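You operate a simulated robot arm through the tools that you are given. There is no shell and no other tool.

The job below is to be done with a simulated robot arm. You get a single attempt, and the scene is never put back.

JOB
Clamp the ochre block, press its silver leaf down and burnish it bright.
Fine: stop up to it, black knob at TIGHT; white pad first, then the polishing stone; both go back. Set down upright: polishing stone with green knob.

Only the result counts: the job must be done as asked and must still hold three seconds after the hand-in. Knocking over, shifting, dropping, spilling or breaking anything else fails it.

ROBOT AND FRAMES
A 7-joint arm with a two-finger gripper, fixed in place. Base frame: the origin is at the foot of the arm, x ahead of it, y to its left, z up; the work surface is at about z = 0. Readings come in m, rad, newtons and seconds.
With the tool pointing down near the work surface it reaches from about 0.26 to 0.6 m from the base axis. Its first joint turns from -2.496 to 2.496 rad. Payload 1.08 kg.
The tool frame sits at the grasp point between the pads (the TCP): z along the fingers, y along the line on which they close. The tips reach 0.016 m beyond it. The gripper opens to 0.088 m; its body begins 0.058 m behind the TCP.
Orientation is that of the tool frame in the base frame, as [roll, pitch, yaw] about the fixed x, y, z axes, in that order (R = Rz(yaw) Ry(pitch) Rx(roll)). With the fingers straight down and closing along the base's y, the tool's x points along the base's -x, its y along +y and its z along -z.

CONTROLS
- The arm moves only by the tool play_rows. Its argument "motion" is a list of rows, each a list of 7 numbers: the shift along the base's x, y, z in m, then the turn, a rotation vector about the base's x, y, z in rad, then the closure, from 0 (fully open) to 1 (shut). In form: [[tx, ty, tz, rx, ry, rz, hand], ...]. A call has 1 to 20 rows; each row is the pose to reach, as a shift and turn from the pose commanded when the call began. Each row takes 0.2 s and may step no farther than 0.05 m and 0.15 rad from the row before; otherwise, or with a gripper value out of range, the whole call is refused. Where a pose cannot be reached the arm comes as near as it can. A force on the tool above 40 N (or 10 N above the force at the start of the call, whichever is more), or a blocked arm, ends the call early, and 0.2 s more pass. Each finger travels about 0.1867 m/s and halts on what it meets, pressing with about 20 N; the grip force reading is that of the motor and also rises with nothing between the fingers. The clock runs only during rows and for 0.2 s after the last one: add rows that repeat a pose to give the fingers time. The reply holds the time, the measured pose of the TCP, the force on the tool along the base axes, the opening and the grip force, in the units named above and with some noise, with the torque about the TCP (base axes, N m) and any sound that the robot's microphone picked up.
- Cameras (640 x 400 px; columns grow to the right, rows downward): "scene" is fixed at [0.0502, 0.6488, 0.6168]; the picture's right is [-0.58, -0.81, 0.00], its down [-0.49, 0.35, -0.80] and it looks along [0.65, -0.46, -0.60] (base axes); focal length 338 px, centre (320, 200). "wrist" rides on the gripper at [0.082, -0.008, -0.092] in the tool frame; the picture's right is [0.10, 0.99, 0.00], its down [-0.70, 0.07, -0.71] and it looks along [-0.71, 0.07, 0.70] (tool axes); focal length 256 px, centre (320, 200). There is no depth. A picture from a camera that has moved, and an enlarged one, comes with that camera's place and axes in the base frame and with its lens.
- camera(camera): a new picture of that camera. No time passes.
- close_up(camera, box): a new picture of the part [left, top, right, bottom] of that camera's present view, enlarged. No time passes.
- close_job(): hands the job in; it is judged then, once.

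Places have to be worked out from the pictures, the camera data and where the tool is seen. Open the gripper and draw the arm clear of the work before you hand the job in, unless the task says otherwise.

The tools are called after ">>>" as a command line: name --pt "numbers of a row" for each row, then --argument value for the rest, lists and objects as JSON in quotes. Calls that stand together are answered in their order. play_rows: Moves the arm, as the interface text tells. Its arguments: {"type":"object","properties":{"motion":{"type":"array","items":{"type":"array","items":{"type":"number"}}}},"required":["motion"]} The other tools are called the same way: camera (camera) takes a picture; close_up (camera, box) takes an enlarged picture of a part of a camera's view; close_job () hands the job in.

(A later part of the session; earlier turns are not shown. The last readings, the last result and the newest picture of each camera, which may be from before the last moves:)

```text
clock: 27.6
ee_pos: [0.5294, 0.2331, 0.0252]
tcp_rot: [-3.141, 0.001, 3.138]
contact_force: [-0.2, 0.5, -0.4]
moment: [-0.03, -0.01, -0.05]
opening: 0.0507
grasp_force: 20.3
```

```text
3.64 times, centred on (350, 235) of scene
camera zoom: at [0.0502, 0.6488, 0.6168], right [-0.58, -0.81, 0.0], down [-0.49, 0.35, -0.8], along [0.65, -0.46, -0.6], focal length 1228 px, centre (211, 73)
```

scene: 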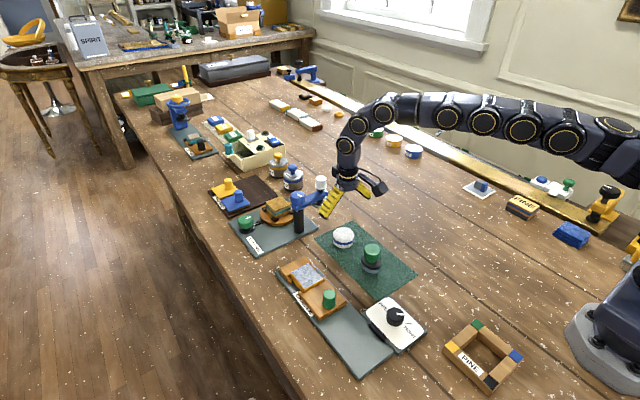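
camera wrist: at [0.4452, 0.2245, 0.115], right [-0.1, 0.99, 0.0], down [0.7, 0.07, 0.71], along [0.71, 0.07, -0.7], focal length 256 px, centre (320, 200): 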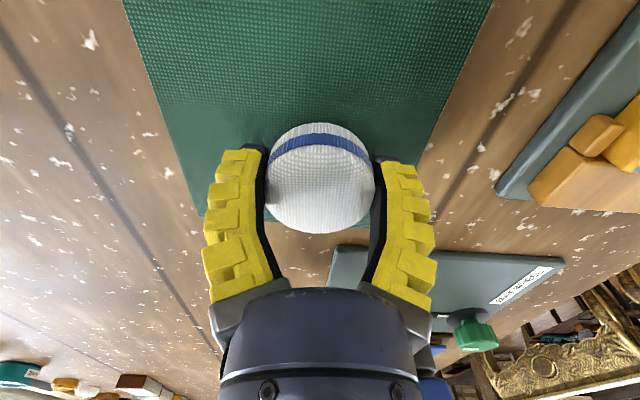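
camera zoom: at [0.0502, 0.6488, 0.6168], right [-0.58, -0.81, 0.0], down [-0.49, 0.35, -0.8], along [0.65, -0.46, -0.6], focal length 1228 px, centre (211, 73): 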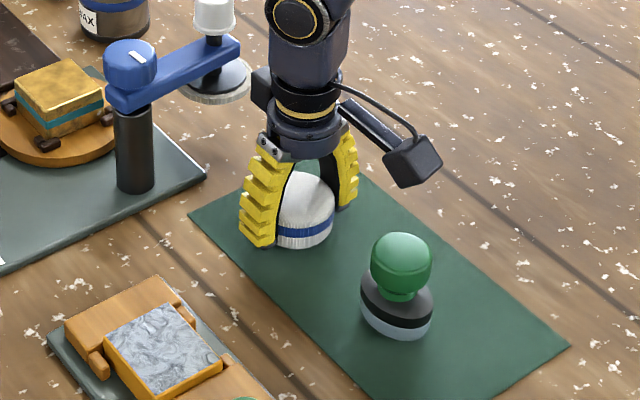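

The pad is gripped (opening 0.051 m). I'll lift it straight up and check that it comes along.

>>> play_rows --pt "0 0 0.01 0 0 0 1.0" --pt "0 0 0.04 0 0 0 1.0" --pt "0 0 0.08 0 0 0 1.0" --pt "0 0 0.1 0 0 0 1.0" --pt "0 0 0.1 0 0 0 1.0"

>>> camera --camera "wrist"

>>> close_up --camera "scene" --box '[270, 170, 420, 310]'

```text
clock: 28.8
ee_pos: [0.5285, 0.2336, 0.1257]
tcp_rot: [-3.142, 0.001, 3.138]
contact_force: [-0.1, 0.1, -0.2]
moment: [0.02, -0.01, 0.0]
opening: 0.0503
grasp_force: 19.8
```

```text
taken
camera wrist: at [0.4452, 0.2248, 0.215], right [-0.1, 0.99, 0.0], down [0.7, 0.07, 0.71], along [0.71, 0.07, -0.7], focal length 256 px, centre (320, 200)
```

wrist: 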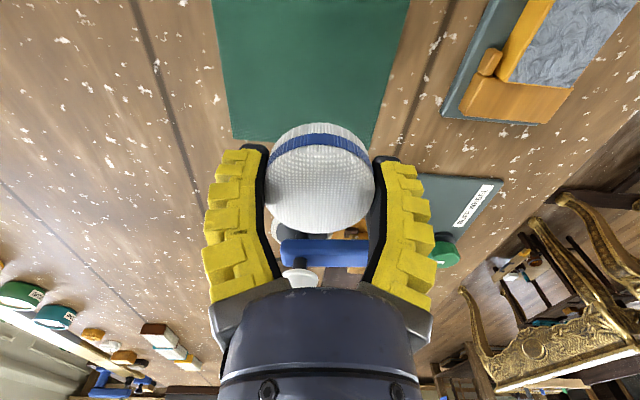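

```text
2.86 times, centred on (345, 240) of scene
camera zoom: at [0.0502, 0.6488, 0.6168], right [-0.58, -0.81, 0.0], down [-0.49, 0.35, -0.8], along [0.65, -0.46, -0.6], focal length 965 px, centre (249, 86)
```

zoom: 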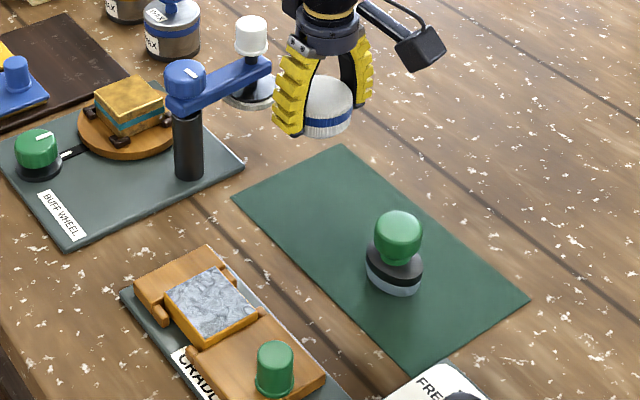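

The pad is held well; its bottom is ~0.0235 m below the TCP. The leaf is now centred near (0.470, 0.3835). I'll carry the pad above it.

>>> play_rows --pt "-0.015 0.038 0 0 0 0 1.0" --pt "-0.03 0.076 0 0 0 0 1.0" --pt "-0.045 0.114 0 0 0 0 1.0" --pt "-0.059 0.15 0 0 0 0 1.0" --pt "-0.059 0.15 -0.02 0 0 0 1.0" --pt "-0.059 0.15 -0.035 0 0 0 1.0" --pt "-0.059 0.15 -0.035 0 0 0 1.0"

>>> camera --camera "wrist"

>>> close_up --camera "scene" --box '[250, 200, 400, 320]'

```text
clock: 30.4
ee_pos: [0.4693, 0.382, 0.0896]
tcp_rot: [3.141, 0.002, 3.137]
contact_force: [0.6, 0.1, -1.0]
moment: [-0.03, 0.0, 0.02]
opening: 0.0505
grasp_force: 20.3
```

```text
taken
camera wrist: at [0.3868, 0.3744, 0.1793], right [-0.1, 0.99, 0.0], down [0.7, 0.07, 0.71], along [0.71, 0.07, -0.7], focal length 256 px, centre (320, 200)
```

wrist: 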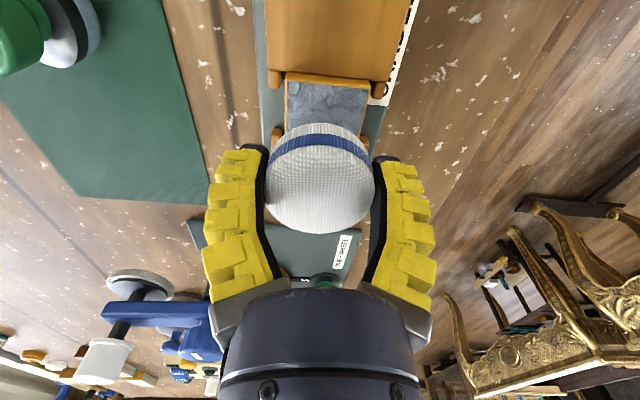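

```text
3.33 times, centred on (325, 260) of scene
camera zoom: at [0.0502, 0.6488, 0.6168], right [-0.58, -0.81, 0.0], down [-0.49, 0.35, -0.8], along [0.65, -0.46, -0.6], focal length 1126 px, centre (303, 0)
```

zoom: 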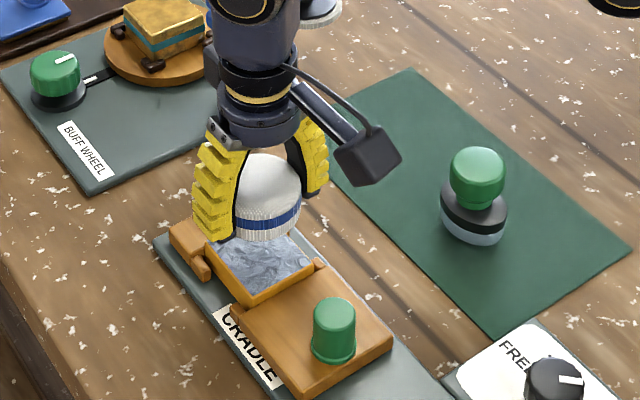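

The pad is right above the leaf. I'll lower to just above contact, then in 1 mm steps until the force builds.

>>> play_rows --pt "0.0005 0.001 -0.01 0 0 0 1.0" --pt "0.0005 0.001 -0.02 0 0 0 1.0" --pt "0.0005 0.001 -0.026 0 0 0 1.0" --pt "0.0005 0.001 -0.028 0 0 0 1.0" --pt "0.0005 0.001 -0.029 0 0 0 1.0" --pt "0.0005 0.001 -0.03 0 0 0 1.0" --pt "0.0005 0.001 -0.03 0 0 0 1.0"

>>> close_up --camera "scene" --box '[260, 220, 360, 310]'

```text
clock: 32.0
ee_pos: [0.4673, 0.3819, 0.0594]
tcp_rot: [3.14, 0.0, 3.138]
contact_force: [0.9, -0.2, 0.0]
moment: [0.0, 0.02, 0.03]
opening: 0.0505
grasp_force: 19.9
out of reach, approached as far as the arm can: row 1, 3, 4, 5, 6, 7
```

```text
4.44 times, centred on (310, 265) of scene
camera zoom: at [0.0502, 0.6488, 0.6168], right [-0.58, -0.81, 0.0], down [-0.49, 0.35, -0.8], along [0.65, -0.46, -0.6], focal length 1501 px, centre (364, -89)
```

zoom: 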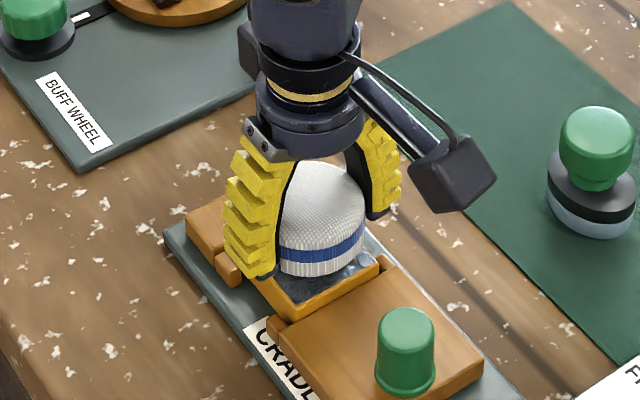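

The arm is at its reach limit (about 2 mm short of the requested spot), and there's no contact yet at z=0.0594. I'll ease slightly inward and continue down in 1 mm steps.

>>> play_rows --pt "-0.002 -0.001 -0.001 0 0 0 1.0" --pt "-0.002 -0.001 -0.002 0 0 0 1.0" --pt "-0.002 -0.001 -0.002 0 0 0 1.0"

```text
clock: 32.8
ee_pos: [0.4661, 0.3804, 0.0576]
tcp_rot: [-3.142, 0.0, 3.139]
contact_force: [0.9, -0.1, -0.6]
moment: [0.01, -0.01, 0.0]
opening: 0.0504
grasp_force: 20.1
```

Still no contact at z=0.0576. I'll go down further in 1 mm steps.

>>> play_rows --pt "0 0 -0.001 0 0 0 1.0" --pt "0 0 -0.002 0 0 0 1.0" --pt "0 0 -0.003 0 0 0 1.0" --pt "0 0 -0.003 0 0 0 1.0"

>>> close_up --camera "scene" --box '[260, 220, 360, 310]'

```text
clock: 33.8
ee_pos: [0.4664, 0.3798, 0.0555]
tcp_rot: [3.14, 0.002, 3.137]
contact_force: [-2.1, -2.2, 13.8]
moment: [-0.08, 0.03, 0.02]
opening: 0.0507
grasp_force: 20.1
```

```text
4.44 times, centred on (310, 265) of scene
camera zoom: at [0.0502, 0.6488, 0.6168], right [-0.58, -0.81, 0.0], down [-0.49, 0.35, -0.8], along [0.65, -0.46, -0.6], focal length 1501 px, centre (364, -89)
```

zoom: 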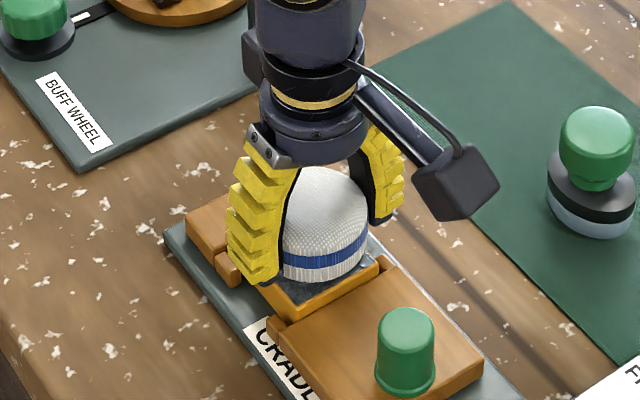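

Contact at about 14 N. I'll hold a moment, then lift 2 cm and inspect the leaf for change.

>>> play_rows --pt "0 0 0 0 0 0 1.0" --pt "0 0 0 0 0 0 1.0" --pt "0 0 0.005 0 0 0 1.0" --pt "-0.02 0 0.025 0 0 0 1.0" --pt "-0.05 0 0.045 0 0 0 1.0" --pt "-0.05 0 0.045 0 0 0 1.0"

>>> close_up --camera "scene" --box '[260, 230, 360, 310]'

>>> camera --camera "wrist"

```text
clock: 35.2
ee_pos: [0.415, 0.3803, 0.1002]
tcp_rot: [-3.142, 0.001, 3.138]
contact_force: [-0.5, -0.1, -1.0]
moment: [0.02, -0.02, -0.02]
opening: 0.0504
grasp_force: 19.9
```

```text
5.00 times, centred on (310, 270) of scene
camera zoom: at [0.0502, 0.6488, 0.6168], right [-0.58, -0.81, 0.0], down [-0.49, 0.35, -0.8], along [0.65, -0.46, -0.6], focal length 1689 px, centre (370, -150)
```

zoom: 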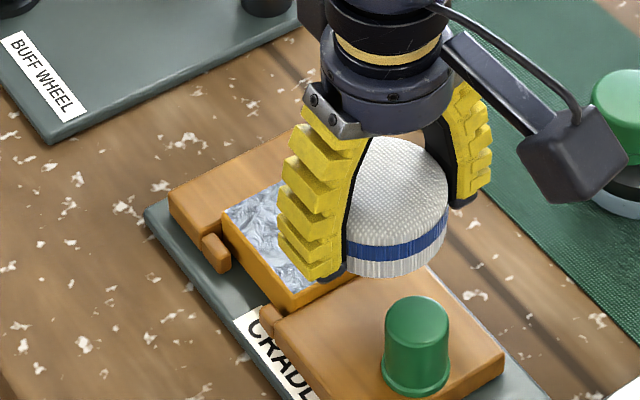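

```text
taken
camera wrist: at [0.3327, 0.3728, 0.1899], right [-0.1, 0.99, 0.0], down [0.7, 0.07, 0.71], along [0.71, 0.07, -0.71], focal length 256 px, centre (320, 200)
```

wrist: 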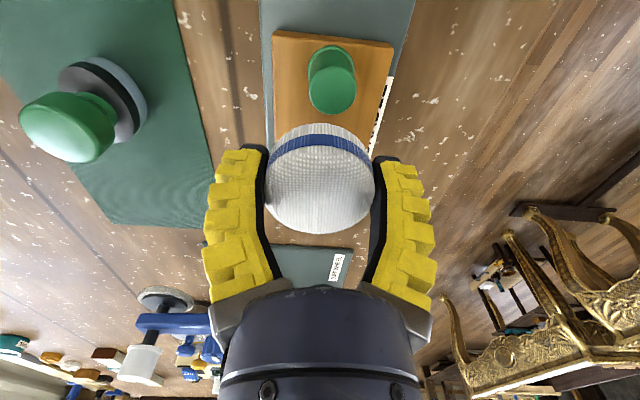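

The visible part of the leaf still looks wrinkled. I'll swing the pad aside to see the whole leaf.

>>> play_rows --pt "0 -0.04 0.01 0 0 0 1.0" --pt "0 -0.08 0.01 0 0 0 1.0" --pt "0 -0.1 0.01 0 0 0 1.0" --pt "0 -0.1 0.01 0 0 0 1.0"

>>> close_up --camera "scene" --box '[270, 240, 350, 310]'

>>> close_up --camera "wrist" --box '[370, 60, 570, 240]'

```text
clock: 36.2
ee_pos: [0.4162, 0.2813, 0.1104]
tcp_rot: [-3.141, 0.0, 3.137]
contact_force: [0.2, 0.2, 0.1]
moment: [-0.02, -0.04, -0.04]
opening: 0.0504
grasp_force: 19.7
```

```text
5.71 times, centred on (310, 275) of scene
camera zoom: at [0.0502, 0.6488, 0.6168], right [-0.58, -0.81, 0.0], down [-0.49, 0.35, -0.8], along [0.65, -0.46, -0.6], focal length 1930 px, centre (377, -229)
```

zoom: 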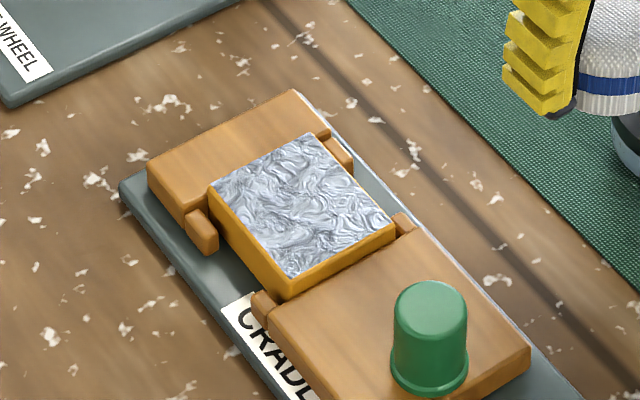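

```text
2.22 times, centred on (470, 150) of wrist
camera zoom: at [0.3327, 0.2724, 0.2], right [-0.1, 0.99, 0.0], down [0.7, 0.07, 0.71], along [0.71, 0.07, -0.7], focal length 569 px, centre (-13, 311)
```

zoom: 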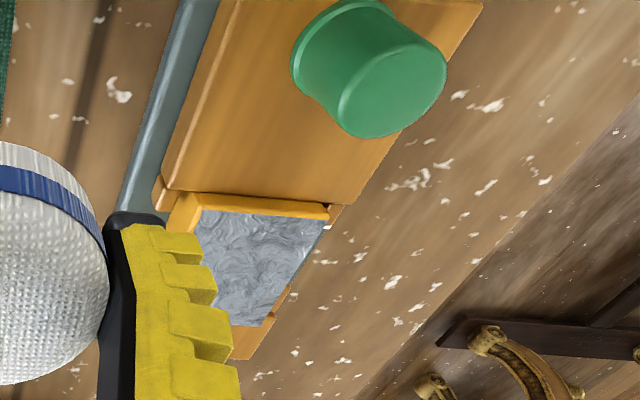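

No clear change in the leaf yet, so pressing alone at one spot seems insufficient. I'll go back and press again with short rubbing strokes across the leaf at about 14 N.

>>> play_rows --pt "0 0.045 0 0 0 0 1.0" --pt "0 0.09 0 0 0 0 1.0" --pt "0.02 0.1 -0.015 0 0 0 1.0" --pt "0.05 0.1 -0.04 0 0 0 1.0" --pt "0.05 0.1 -0.05 0 0 0 1.0" --pt "0.05 0.1 -0.053 0 0 0 1.0" --pt "0.05 0.1 -0.055 0 0 0 1.0" --pt "0.045 0.1 -0.055 0 0 0 1.0" --pt "0.04 0.1 -0.055 0 0 0 1.0" --pt "0.035 0.1 -0.055 0 0 0 1.0" --pt "0.04 0.1 -0.055 0 0 0 1.0" --pt "0.045 0.1 -0.055 0 0 0 1.0" --pt "0.05 0.1 -0.055 0 0 0 1.0" --pt "0.05 0.1 -0.055 0 0 0 1.0"

```text
clock: 39.2
ee_pos: [0.4656, 0.3801, 0.0556]
tcp_rot: [3.14, -0.001, 3.139]
contact_force: [-1.9, 1.1, 6.5]
moment: [-0.07, 0.15, -0.03]
opening: 0.0511
grasp_force: 19.9
```

Force settled to 6.5 N after the strokes. I'll press 1 mm deeper and stroke across y and x, covering the leaf.

>>> play_rows --pt "0 0 -0.001 0 0 0 1.0" --pt "0 0.005 -0.001 0 0 0 1.0" --pt "-0.004 0.01 -0.001 0 0 0 1.0" --pt "-0.004 0.005 -0.001 0 0 0 1.0" --pt "0 0 -0.001 0 0 0 1.0" --pt "0 -0.005 -0.001 0 0 0 1.0" --pt "0.002 -0.01 -0.001 0 0 0 1.0" --pt "-0.005 -0.01 -0.001 0 0 0 1.0" --pt "-0.012 -0.01 -0.001 0 0 0 1.0" --pt "-0.019 -0.01 -0.001 0 0 0 1.0" --pt "-0.019 -0.003 -0.001 0 0 0 1.0" --pt "-0.019 0.004 -0.001 0 0 0 1.0" --pt "-0.019 0.01 -0.001 0 0 0 1.0" --pt "-0.012 0.01 -0.001 0 0 0 1.0" --pt "-0.005 0.01 -0.001 0 0 0 1.0" --pt "0 0.003 -0.001 0 0 0 1.0" --pt "0 0 -0.001 0 0 0 1.0"

>>> close_up --camera "scene" --box '[260, 230, 360, 310]'

```text
clock: 42.8
ee_pos: [0.4665, 0.3805, 0.0546]
tcp_rot: [3.141, 0.002, 3.136]
contact_force: [0.3, 0.4, 2.6]
moment: [-0.03, 0.04, -0.04]
opening: 0.0514
grasp_force: 19.7
```

```text
5.00 times, centred on (310, 270) of scene
camera zoom: at [0.0502, 0.6488, 0.6168], right [-0.58, -0.81, 0.0], down [-0.49, 0.35, -0.8], along [0.65, -0.46, -0.6], focal length 1689 px, centre (370, -150)
```

zoom: 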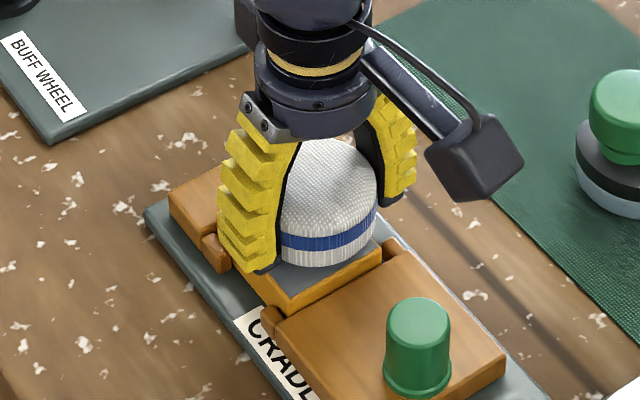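

The visible part of the leaf now looks smooth and grey, so rubbing works. I'll lift and swing aside to view the whole leaf.

>>> play_rows --pt "0 0 0.01 0 0 0 1.0" --pt "0 0 0.04 0 0 0 1.0" --pt "-0.02 -0.04 0.055 0 0 0 1.0" --pt "-0.04 -0.08 0.055 0 0 0 1.0" --pt "-0.05 -0.11 0.055 0 0 0 1.0" --pt "-0.05 -0.11 0.055 0 0 0 1.0"

>>> close_up --camera "scene" --box '[280, 250, 340, 300]'

>>> camera --camera "wrist"

>>> close_up --camera "scene" --box '[320, 200, 420, 280]'

```text
clock: 44.2
ee_pos: [0.4156, 0.2709, 0.1097]
tcp_rot: [-3.141, 0.0, 3.138]
contact_force: [0.0, 0.9, -0.7]
moment: [0.05, -0.04, 0.04]
opening: 0.051
grasp_force: 19.3
```

```text
8.00 times, centred on (310, 275) of scene
camera zoom: at [0.0502, 0.6488, 0.6168], right [-0.58, -0.81, 0.0], down [-0.49, 0.35, -0.8], along [0.65, -0.46, -0.6], focal length 2702 px, centre (400, -400)
```

zoom: 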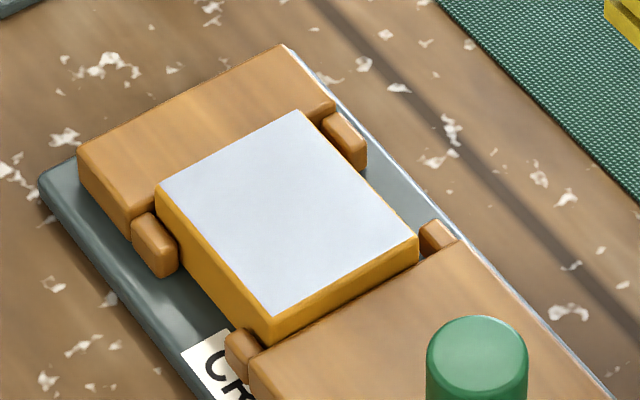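

```text
taken
camera wrist: at [0.333, 0.2624, 0.1991], right [-0.1, 0.99, 0.0], down [0.7, 0.07, 0.71], along [0.71, 0.07, -0.7], focal length 256 px, centre (320, 200)
```

wrist: 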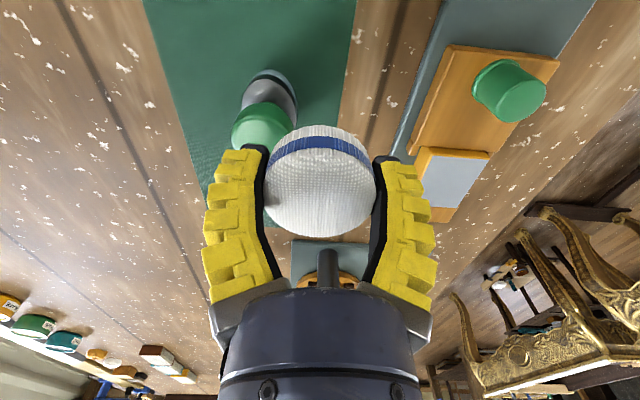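

```text
5.00 times, centred on (370, 240) of scene
camera zoom: at [0.0502, 0.6488, 0.6168], right [-0.58, -0.81, 0.0], down [-0.49, 0.35, -0.8], along [0.65, -0.46, -0.6], focal length 1689 px, centre (70, 0)
```

zoom: 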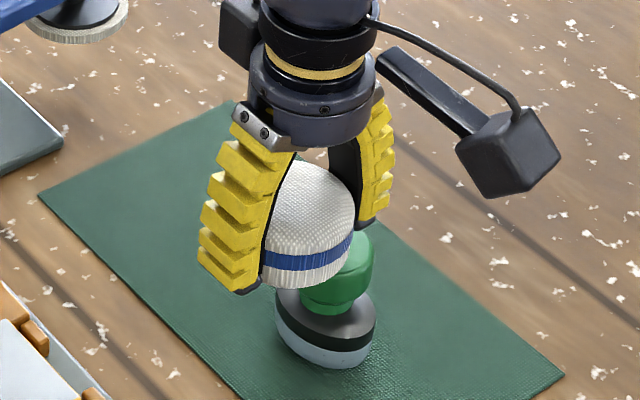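

The whole leaf is now uniformly smooth — pressed down. I'll carry the pad back to its spot at (0.528, 0.232), staying high over the stone.

>>> play_rows --pt "0.005 0 0.025 0 0 0 1.0" --pt "0.04 -0.012 0.025 0 0 0 1.0" --pt "0.08 -0.026 0.025 0 0 0 1.0" --pt "0.1125 -0.0385 0.015 0 0 0 1.0" --pt "0.1125 -0.0385 -0.02 0 0 0 1.0" --pt "0.1125 -0.0385 -0.055 0 0 0 1.0" --pt "0.1125 -0.0385 -0.055 0 0 0 1.0"

>>> camera --camera "wrist"

>>> close_up --camera "scene" --box '[300, 190, 420, 290]'

```text
clock: 45.8
ee_pos: [0.5286, 0.2303, 0.0536]
tcp_rot: [3.142, -0.001, 3.139]
contact_force: [0.1, -0.1, -0.3]
moment: [-0.01, -0.01, 0.03]
opening: 0.0507
grasp_force: 20.1
```

```text
taken
camera wrist: at [0.4443, 0.2239, 0.1431], right [-0.1, 0.99, 0.0], down [0.7, 0.07, 0.71], along [0.71, 0.07, -0.71], focal length 256 px, centre (320, 200)
```

wrist: 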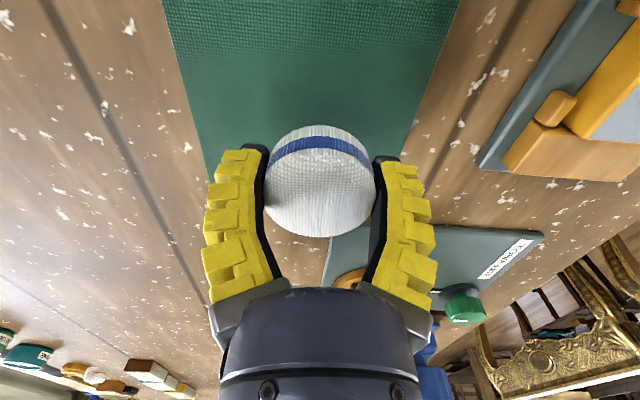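

```text
4.00 times, centred on (360, 240) of scene
camera zoom: at [0.0502, 0.6488, 0.6168], right [-0.58, -0.81, 0.0], down [-0.49, 0.35, -0.8], along [0.65, -0.46, -0.6], focal length 1351 px, centre (160, 40)
```

zoom: 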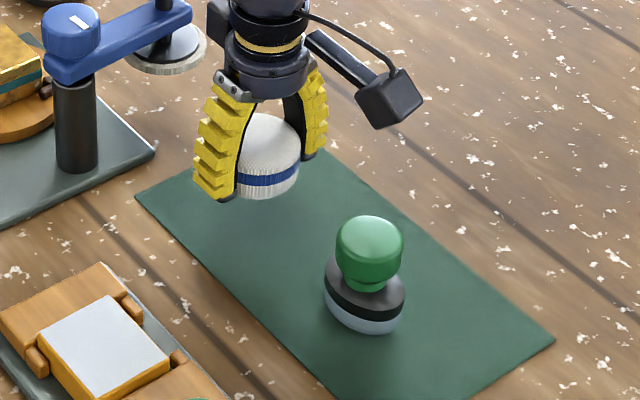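

The pad is above its spot at (0.529, 0.230). I'll lower in shrinking steps to meet the mat.

>>> play_rows --pt "0 0.0015 -0.015 0 0 0 1.0" --pt "0 0.0015 -0.024 0 0 0 1.0" --pt "0 0.0015 -0.027 0 0 0 1.0" --pt "0 0.0015 -0.029 0 0 0 1.0" --pt "0 0.0015 -0.03 0 0 0 1.0" --pt "0 0.0015 -0.03 0 0 0 1.0"

```text
clock: 47.2
ee_pos: [0.5285, 0.233, 0.024]
tcp_rot: [3.141, -0.001, 3.138]
contact_force: [-0.1, 0.7, 0.3]
moment: [0.02, -0.01, -0.01]
opening: 0.0509
grasp_force: 20.2
```

No contact yet at z=0.024. Going down in 0.75 mm steps.

>>> play_rows --pt "0 0 -0.00075 0 0 0 1.0" --pt "0 0 -0.0015 0 0 0 1.0" --pt "0 0 -0.00225 0 0 0 1.0" --pt "0 0 -0.00225 0 0 0 1.0"

```text
clock: 48.2
ee_pos: [0.5288, 0.2338, 0.0224]
tcp_rot: [-3.141, 0.001, 3.14]
contact_force: [-1.9, 0.7, 8.2]
moment: [-0.13, 0.17, -0.04]
opening: 0.0511
grasp_force: 19.8
```

Contact at 8 N with the mat. I'll open the hand slowly to release the pad, then rise straight up.

>>> play_rows --pt "0 0 -0.0005 0 0 0 1.0" --pt "0 0 -0.0005 0 0 0 0.7" --pt "0 0 -0.0005 0 0 0 0.4" --pt "0 0 -0.0005 0 0 0 0.15" --pt "0 0 -0.0005 0 0 0 0.0" --pt "0 0 0.0 0 0 0 0.0" --pt "0 0 0.03 0 0 0 0.0" --pt "0 0 0.07 0 0 0 0.0" --pt "0 0 0.11 0 0 0 0.0" --pt "0 0 0.11 0 0 0 0.0"

>>> camera --camera "wrist"

>>> close_up --camera "scene" --box '[300, 190, 420, 290]'

```text
clock: 50.4
ee_pos: [0.5275, 0.2342, 0.1317]
tcp_rot: [-3.141, -0.001, 3.138]
contact_force: [-1.0, 0.1, 0.0]
moment: [0.0, 0.01, 0.03]
opening: 0.0878
grasp_force: 0.1
```

```text
taken
camera wrist: at [0.4441, 0.2252, 0.2216], right [-0.1, 0.99, 0.0], down [0.7, 0.07, 0.71], along [0.71, 0.07, -0.71], focal length 256 px, centre (320, 200)
```

wrist: 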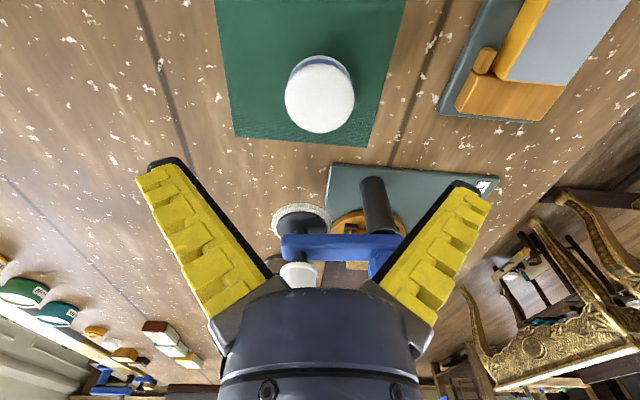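

```text
4.00 times, centred on (360, 240) of scene
camera zoom: at [0.0502, 0.6488, 0.6168], right [-0.58, -0.81, 0.0], down [-0.49, 0.35, -0.8], along [0.65, -0.46, -0.6], focal length 1351 px, centre (160, 40)
```

zoom: 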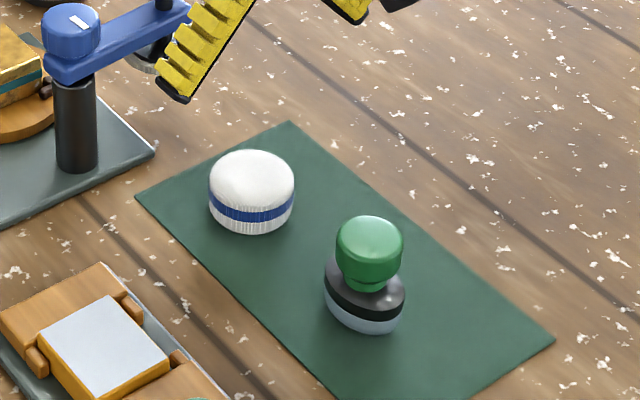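

The pad is back in its original place, upright. Now I'll move above the polishing stone near (0.421, 0.234).

>>> play_rows --pt "-0.035 0 0.005 0 0 0 0.0" --pt "-0.07 0 0.005 0 0 0 0.0" --pt "-0.1055 0 0.0 0 0 0 0.15" --pt "-0.1055 0 0.0 0 0 0 0.15"

>>> camera --camera "wrist"

>>> close_up --camera "wrist" --box '[240, 40, 400, 160]'

>>> close_up --camera "scene" --box '[335, 235, 405, 285]'

```text
clock: 51.4
ee_pos: [0.4222, 0.233, 0.1309]
tcp_rot: [3.142, 0.0, 3.139]
contact_force: [-0.6, -0.3, 0.3]
moment: [0.01, -0.01, -0.02]
opening: 0.077
grasp_force: 1.4
```

```text
taken
camera wrist: at [0.3384, 0.2261, 0.2211], right [-0.1, 0.99, 0.0], down [0.7, 0.07, 0.71], along [0.71, 0.07, -0.7], focal length 256 px, centre (320, 200)
```

wrist: 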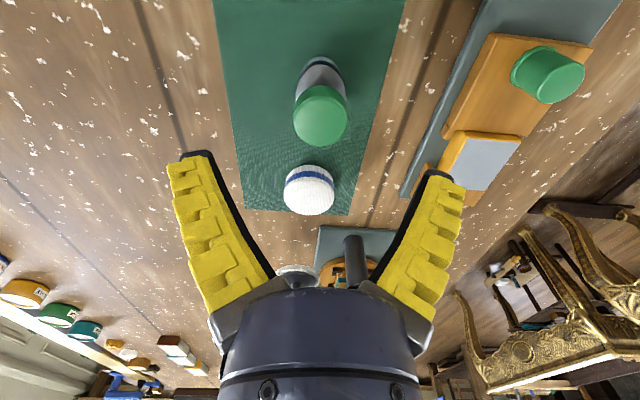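

```text
3.33 times, centred on (320, 100) of wrist
camera zoom: at [0.3384, 0.2261, 0.2211], right [-0.1, 0.99, 0.0], down [0.7, 0.07, 0.71], along [0.71, 0.07, -0.7], focal length 853 px, centre (320, 533)
```

zoom: 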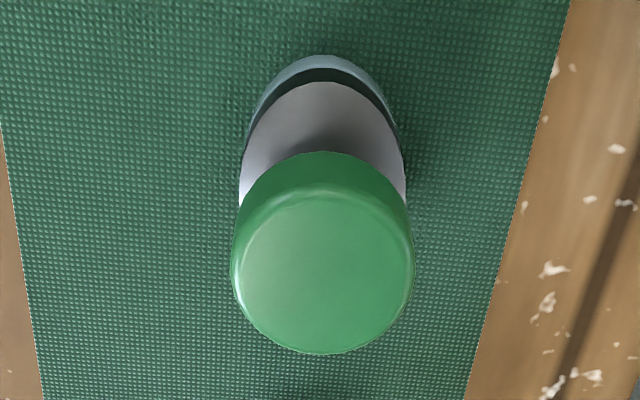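

```text
8.00 times, centred on (370, 260) of scene
camera zoom: at [0.0502, 0.6488, 0.6168], right [-0.58, -0.81, 0.0], down [-0.49, 0.35, -0.8], along [0.65, -0.46, -0.6], focal length 2702 px, centre (-80, -280)
```

zoom: 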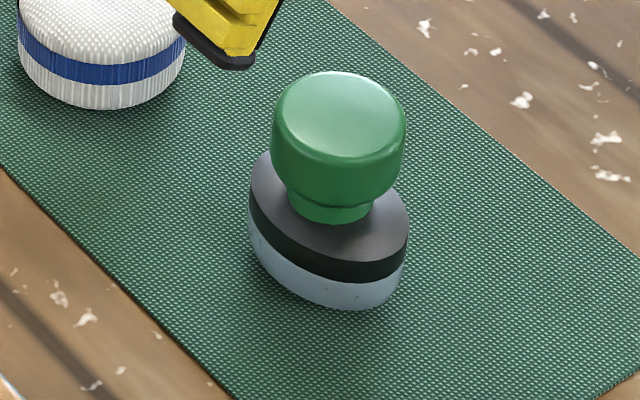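

The stone knob is at about (0.419, 0.236), top at z≈0.073; the oval base is long along x. I'll descend to z≈0.056 and grip the green knob.

>>> play_rows --pt "-0.002 0.002 -0.03 0 0 0 0.2" --pt "-0.0025 0.0025 -0.055 0 0 0 0.2" --pt "-0.0025 0.0025 -0.074 0 0 0 0.2" --pt "-0.0025 0.0025 -0.074 0 0 0 0.2" --pt "-0.0025 0.0025 -0.074 0 0 0 0.45" --pt "-0.0025 0.0025 -0.074 0 0 0 0.45"

>>> camera --camera "wrist"

>>> close_up --camera "scene" --box '[330, 220, 410, 285]'

```text
clock: 52.8
ee_pos: [0.4209, 0.237, 0.059]
tcp_rot: [-3.141, 0.0, 3.138]
contact_force: [0.0, 1.0, -0.7]
moment: [0.01, 0.04, 0.03]
opening: 0.0531
grasp_force: 2.9
```

```text
taken
camera wrist: at [0.3375, 0.228, 0.1483], right [-0.1, 0.99, 0.0], down [0.7, 0.07, 0.71], along [0.71, 0.07, -0.7], focal length 256 px, centre (320, 200)
```

wrist: 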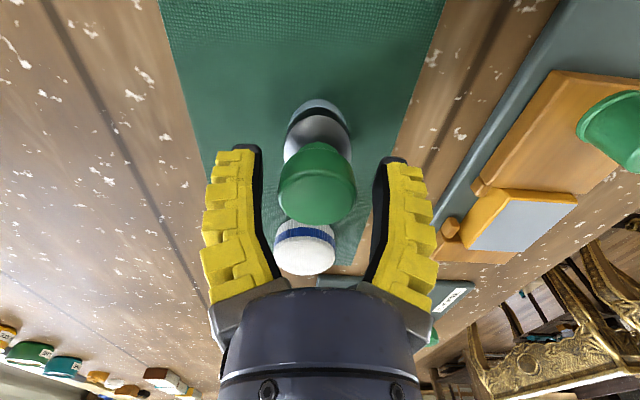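

```text
6.15 times, centred on (370, 252) of scene
camera zoom: at [0.0502, 0.6488, 0.6168], right [-0.58, -0.81, 0.0], down [-0.49, 0.35, -0.8], along [0.65, -0.46, -0.6], focal length 2079 px, centre (12, -123)
```

zoom: 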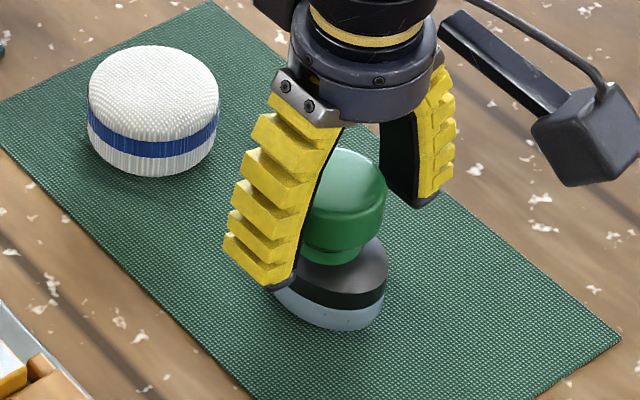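

The knob is centred between the fingers. I'll close on it.

>>> play_rows --pt "0 0 -0.002 0 0 0 0.6" --pt "0 0 -0.002 0 0 0 0.8" --pt "0 0 -0.002 0 0 0 1.0" --pt "0 0 -0.002 0 0 0 1.0"

>>> camera --camera "wrist"

>>> close_up --camera "scene" --box '[330, 220, 410, 285]'

```text
clock: 53.8
ee_pos: [0.42, 0.2369, 0.0564]
tcp_rot: [3.141, 0.002, 3.138]
contact_force: [-0.2, -2.0, 9.9]
moment: [-0.03, -0.08, -0.01]
opening: 0.0318
grasp_force: 20.5
```

```text
taken
camera wrist: at [0.3377, 0.2279, 0.1462], right [-0.1, 0.99, 0.0], down [0.7, 0.07, 0.71], along [0.71, 0.07, -0.7], focal length 256 px, centre (320, 200)
```

wrist: 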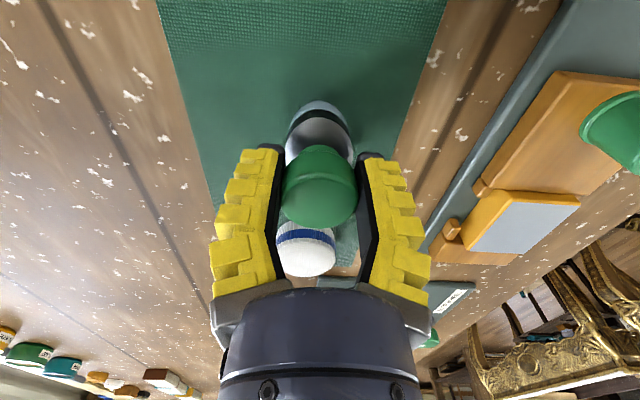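

```text
6.15 times, centred on (370, 252) of scene
camera zoom: at [0.0502, 0.6488, 0.6168], right [-0.58, -0.81, 0.0], down [-0.49, 0.35, -0.8], along [0.65, -0.46, -0.6], focal length 2079 px, centre (12, -123)
```

zoom: 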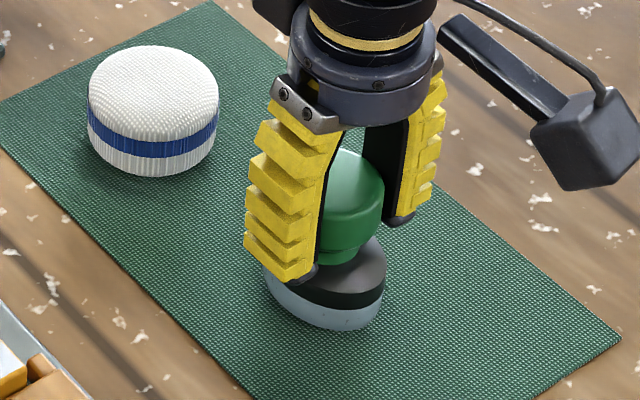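

The knob is gripped (opening 0.032 m). I'll lift the stone straight up and check.

>>> play_rows --pt "0 0 0.01 0 0 0 1.0" --pt "0 0 0.04 0 0 0 1.0" --pt "0 0 0.07 0 0 0 1.0" --pt "0 0 0.085 0 0 0 1.0" --pt "0 0 0.085 0 0 0 1.0"

>>> camera --camera "wrist"

>>> close_up --camera "scene" --box '[310, 180, 420, 285]'

```text
clock: 55.0
ee_pos: [0.4198, 0.236, 0.1407]
tcp_rot: [-3.141, 0.0, 3.137]
contact_force: [0.4, 0.7, -0.6]
moment: [-0.01, 0.0, 0.0]
opening: 0.0313
grasp_force: 20.4
```

```text
taken
camera wrist: at [0.3373, 0.2281, 0.2312], right [-0.1, 0.99, 0.0], down [0.7, 0.07, 0.71], along [0.71, 0.07, -0.71], focal length 256 px, centre (320, 200)
```

wrist: 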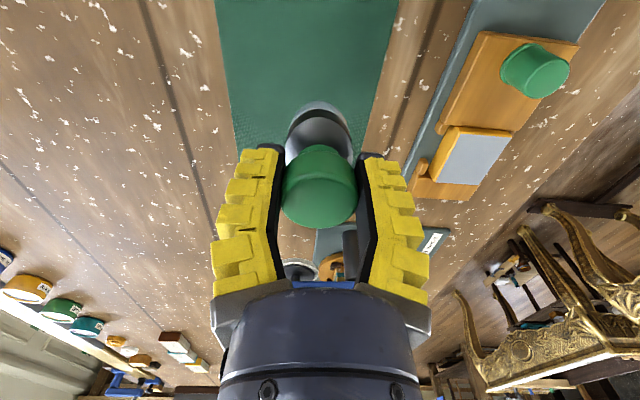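

```text
3.81 times, centred on (365, 232) of scene
camera zoom: at [0.0502, 0.6488, 0.6168], right [-0.58, -0.81, 0.0], down [-0.49, 0.35, -0.8], along [0.65, -0.46, -0.6], focal length 1287 px, centre (149, 76)
```

zoom: 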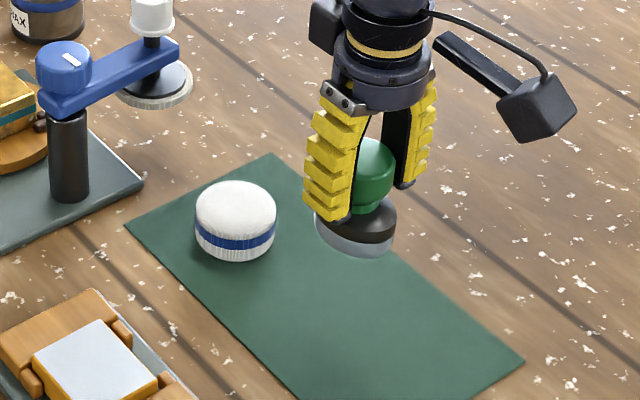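

The stone is securely lifted (its bottom ≈0.0545 m below the TCP). I'll carry it over the leaf centre.

>>> play_rows --pt "0.011 0.037 0 0 0 0 1.0" --pt "0.022 0.074 0 0 0 0 1.0" --pt "0.034 0.111 0 0 0 0 1.0" --pt "0.045 0.145 0 0 0 0 1.0" --pt "0.045 0.145 -0.02 0 0 0 1.0" --pt "0.045 0.145 -0.04 0 0 0 1.0" --pt "0.045 0.145 -0.04 0 0 0 1.0"

>>> camera --camera "wrist"

>>> close_up --camera "scene" --box '[250, 200, 370, 310]'

```text
clock: 56.6
ee_pos: [0.4656, 0.3801, 0.1015]
tcp_rot: [-3.141, 0.0, 3.138]
contact_force: [0.1, 0.5, -0.2]
moment: [0.0, -0.02, 0.01]
opening: 0.0311
grasp_force: 20.0
```

```text
taken
camera wrist: at [0.3821, 0.373, 0.1905], right [-0.1, 0.99, 0.0], down [0.7, 0.07, 0.71], along [0.71, 0.07, -0.7], focal length 256 px, centre (320, 200)
```

wrist: 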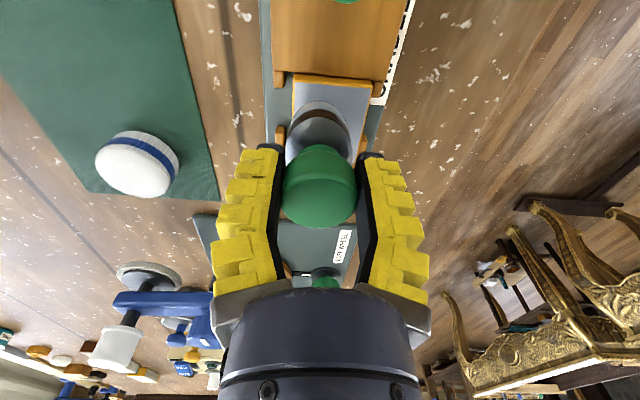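

```text
3.64 times, centred on (310, 255) of scene
camera zoom: at [0.0502, 0.6488, 0.6168], right [-0.58, -0.81, 0.0], down [-0.49, 0.35, -0.8], along [0.65, -0.46, -0.6], focal length 1228 px, centre (356, 0)
```

zoom: 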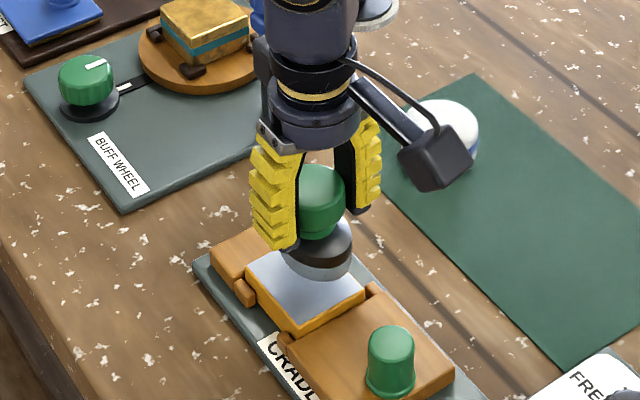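

The stone hovers above the leaf. I'll lower to contact in small steps.

>>> play_rows --pt "0 0 -0.007 0 0 0 1.0" --pt "0 0 -0.011 0 0 0 1.0" --pt "0 0 -0.013 0 0 0 1.0" --pt "0 0 -0.014 0 0 0 1.0" --pt "0 0 -0.014 0 0 0 1.0"

```text
clock: 57.8
ee_pos: [0.4663, 0.3816, 0.0883]
tcp_rot: [3.141, 0.003, 3.138]
contact_force: [-0.7, -1.6, 12.9]
moment: [-0.05, -0.09, -0.05]
opening: 0.0318
grasp_force: 20.4
```

Contact at 13 N. I'll make burnishing strokes along x at several y offsets.

>>> play_rows --pt "-0.005 0 0 0 0 0 1.0" --pt "-0.01 0 0 0 0 0 1.0" --pt "-0.015 0 0 0 0 0 1.0" --pt "-0.01 0 0 0 0 0 1.0" --pt "-0.005 0 0 0 0 0 1.0" --pt "0 0 0 0 0 0 1.0" --pt "0 -0.005 0 0 0 0 1.0" --pt "-0.005 -0.006 0 0 0 0 1.0" --pt "-0.01 -0.006 0 0 0 0 1.0" --pt "-0.015 -0.006 0 0 0 0 1.0" --pt "-0.01 -0.006 0 0 0 0 1.0" --pt "-0.005 -0.006 0 0 0 0 1.0" --pt "0 -0.006 0 0 0 0 1.0" --pt "0 0 0 0 0 0 1.0"

>>> close_up --camera "scene" --box '[270, 220, 350, 310]'

```text
clock: 60.8
ee_pos: [0.4667, 0.3814, 0.0865]
tcp_rot: [-3.141, 0.0, 3.137]
contact_force: [-0.6, -2.1, 6.1]
moment: [-0.13, 0.06, -0.04]
opening: 0.0313
grasp_force: 19.8
```

```text
4.44 times, centred on (310, 265) of scene
camera zoom: at [0.0502, 0.6488, 0.6168], right [-0.58, -0.81, 0.0], down [-0.49, 0.35, -0.8], along [0.65, -0.46, -0.6], focal length 1501 px, centre (364, -89)
```

zoom: 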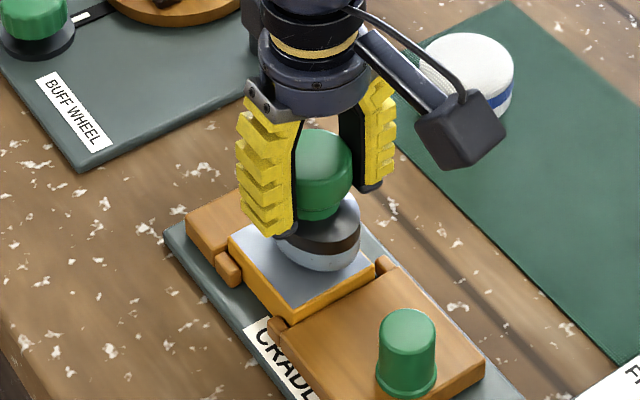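

Force relaxed to 6 N. I'll press 1 mm deeper and stroke the +y side and the far side too.

>>> play_rows --pt "0 0 -0.001 0 0 0 1.0" --pt "-0.004 0.005 -0.001 0 0 0 1.0" --pt "-0.009 0.008 -0.001 0 0 0 1.0" --pt "-0.014 0.008 -0.001 0 0 0 1.0" --pt "-0.019 0.008 -0.001 0 0 0 1.0" --pt "-0.014 0.008 -0.001 0 0 0 1.0" --pt "-0.009 0.008 -0.001 0 0 0 1.0" --pt "-0.004 0.008 -0.001 0 0 0 1.0" --pt "0 0.003 -0.001 0 0 0 1.0" --pt "0.002 -0.003 -0.001 0 0 0 1.0" --pt "0.003 -0.008 -0.001 0 0 0 1.0" --pt "-0.004 -0.008 -0.001 0 0 0 1.0" --pt "-0.011 -0.008 -0.001 0 0 0 1.0" --pt "-0.018 -0.008 -0.001 0 0 0 1.0" --pt "-0.018 -0.002 -0.001 0 0 0 1.0" --pt "-0.012 0 -0.001 0 0 0 1.0" --pt "-0.006 0 -0.001 0 0 0 1.0" --pt "0 0 -0.001 0 0 0 1.0"

>>> close_up --camera "scene" --box '[270, 220, 350, 310]'

>>> camera --camera "wrist"

```text
clock: 64.6
ee_pos: [0.4654, 0.381, 0.0854]
tcp_rot: [3.141, -0.002, 3.141]
contact_force: [-2.3, 0.2, 2.7]
moment: [-0.02, 0.0, 0.05]
opening: 0.0315
grasp_force: 19.6
```

```text
4.44 times, centred on (310, 265) of scene
camera zoom: at [0.0502, 0.6488, 0.6168], right [-0.58, -0.81, 0.0], down [-0.49, 0.35, -0.8], along [0.65, -0.46, -0.6], focal length 1501 px, centre (364, -89)
```

zoom: 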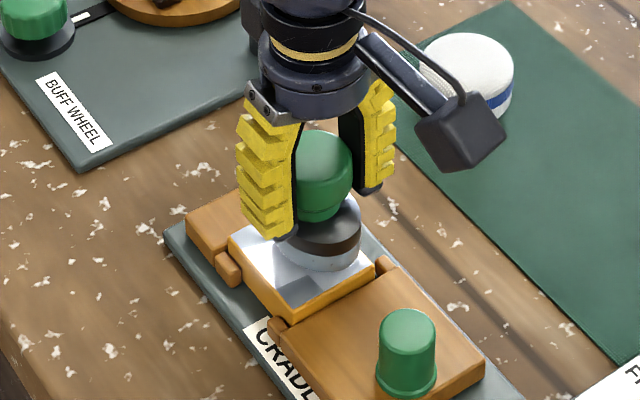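

```text
taken
camera wrist: at [0.3818, 0.3729, 0.1756], right [-0.1, 0.99, 0.0], down [0.7, 0.07, 0.71], along [0.7, 0.07, -0.71], focal length 256 px, centre (320, 200)
```

wrist: 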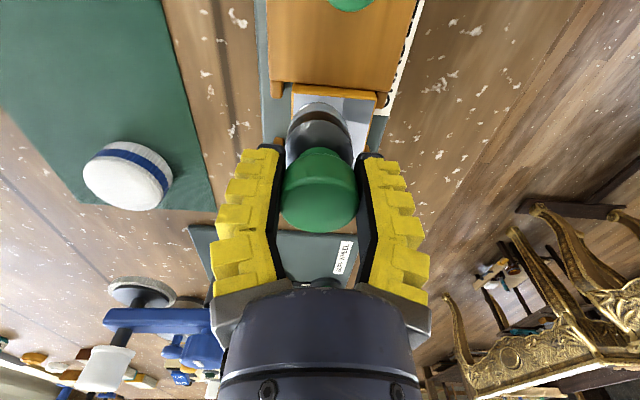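

The leaf now shows bright reflections. I'll lift and swing the stone aside to inspect the whole leaf.

>>> play_rows --pt "0 0 0.01 0 0 0 1.0" --pt "0 0 0.045 0 0 0 1.0" --pt "-0.01 -0.04 0.06 0 0 0 1.0" --pt "-0.02 -0.08 0.06 0 0 0 1.0" --pt "-0.04 -0.12 0.06 0 0 0 1.0" --pt "-0.04 -0.12 0.06 0 0 0 1.0"

>>> close_up --camera "scene" --box '[280, 250, 340, 300]'

>>> camera --camera "wrist"

>>> close_up --camera "scene" --box '[310, 160, 420, 265]'

```text
clock: 66.0
ee_pos: [0.425, 0.2623, 0.146]
tcp_rot: [3.14, 0.0, 3.137]
contact_force: [0.1, 0.2, -0.9]
moment: [0.01, 0.02, 0.0]
opening: 0.0311
grasp_force: 19.5
```

```text
8.00 times, centred on (310, 275) of scene
camera zoom: at [0.0502, 0.6488, 0.6168], right [-0.58, -0.81, 0.0], down [-0.49, 0.35, -0.8], along [0.65, -0.46, -0.6], focal length 2702 px, centre (400, -400)
```

zoom: 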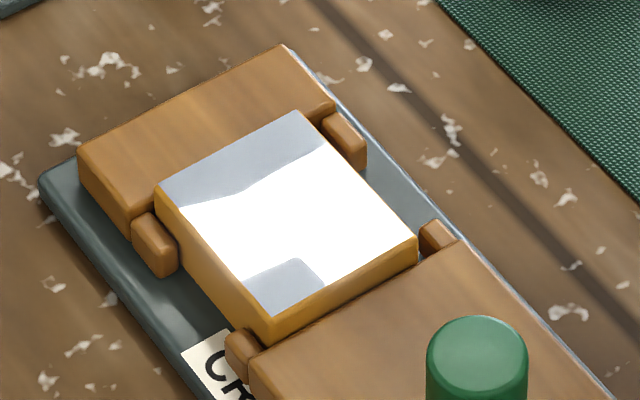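

```text
taken
camera wrist: at [0.3408, 0.2541, 0.2353], right [-0.1, 0.99, 0.0], down [0.7, 0.07, 0.71], along [0.71, 0.07, -0.7], focal length 256 px, centre (320, 200)
```

wrist: 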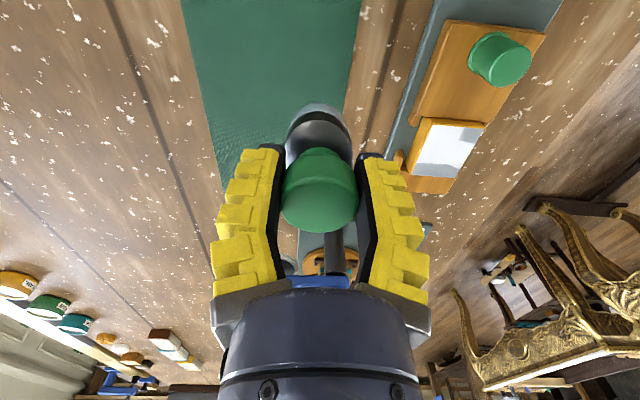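

```text
3.81 times, centred on (365, 212) of scene
camera zoom: at [0.0502, 0.6488, 0.6168], right [-0.58, -0.81, 0.0], down [-0.49, 0.35, -0.8], along [0.65, -0.46, -0.6], focal length 1287 px, centre (149, 152)
```

zoom: 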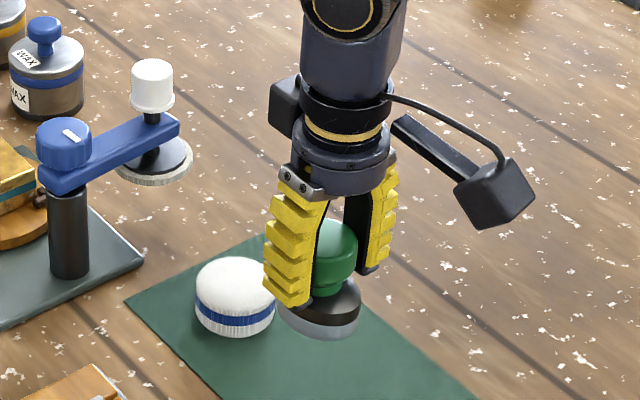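

The leaf is largely bright but shows grey areas; I need to tell whether these are unburnished patches or reflections, so I'll compare with the wrist view close-up.

>>> close_up --camera "wrist" --box '[390, 100, 500, 200]'

>>> close_up --camera "scene" --box '[290, 257, 330, 292]'

```text
4.00 times, centred on (445, 150) of wrist
camera zoom: at [0.3408, 0.2541, 0.2353], right [-0.1, 0.99, 0.0], down [0.7, 0.07, 0.71], along [0.71, 0.07, -0.7], focal length 1024 px, centre (-180, 400)
```

zoom: 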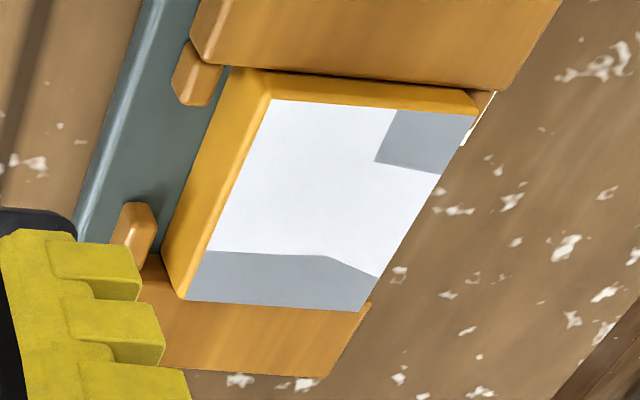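

```text
11.43 times, centred on (310, 274) of scene
camera zoom: at [0.0502, 0.6488, 0.6168], right [-0.58, -0.81, 0.0], down [-0.49, 0.35, -0.8], along [0.65, -0.46, -0.6], focal length 3860 px, centre (434, -651)
```

zoom: 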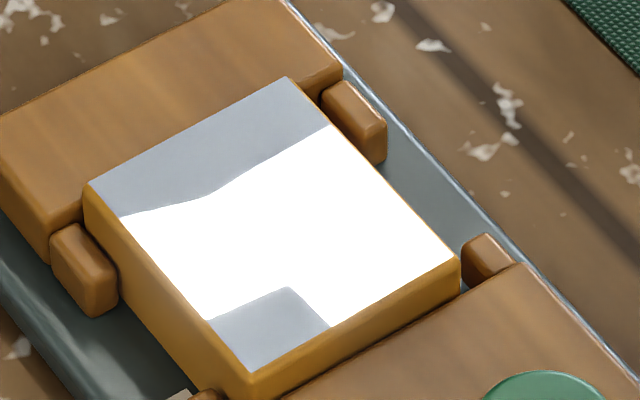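

Both views show the same pattern: unburnished are the far strip (x>0.484) and the near +y corner (x 0.441–0.457, y>0.392). I'll return to the near +y corner first, lowering to contact there.

>>> play_rows --pt "0.008 0.045 0 0 0 0 1.0" --pt "0.016 0.09 0 0 0 0 1.0" --pt "0.025 0.131 -0.01 0 0 0 1.0" --pt "0.025 0.132 -0.05 0 0 0 1.0" --pt "0.025 0.132 -0.058 0 0 0 1.0" --pt "0.025 0.132 -0.06 0 0 0 1.0" --pt "0.025 0.132 -0.061 0 0 0 1.0" --pt "0.025 0.132 -0.061 0 0 0 1.0"

```text
clock: 67.8
ee_pos: [0.4522, 0.3938, 0.0861]
tcp_rot: [3.14, 0.002, 3.137]
contact_force: [0.3, -0.1, 6.5]
moment: [-0.02, -0.13, -0.01]
opening: 0.0311
grasp_force: 20.3
```

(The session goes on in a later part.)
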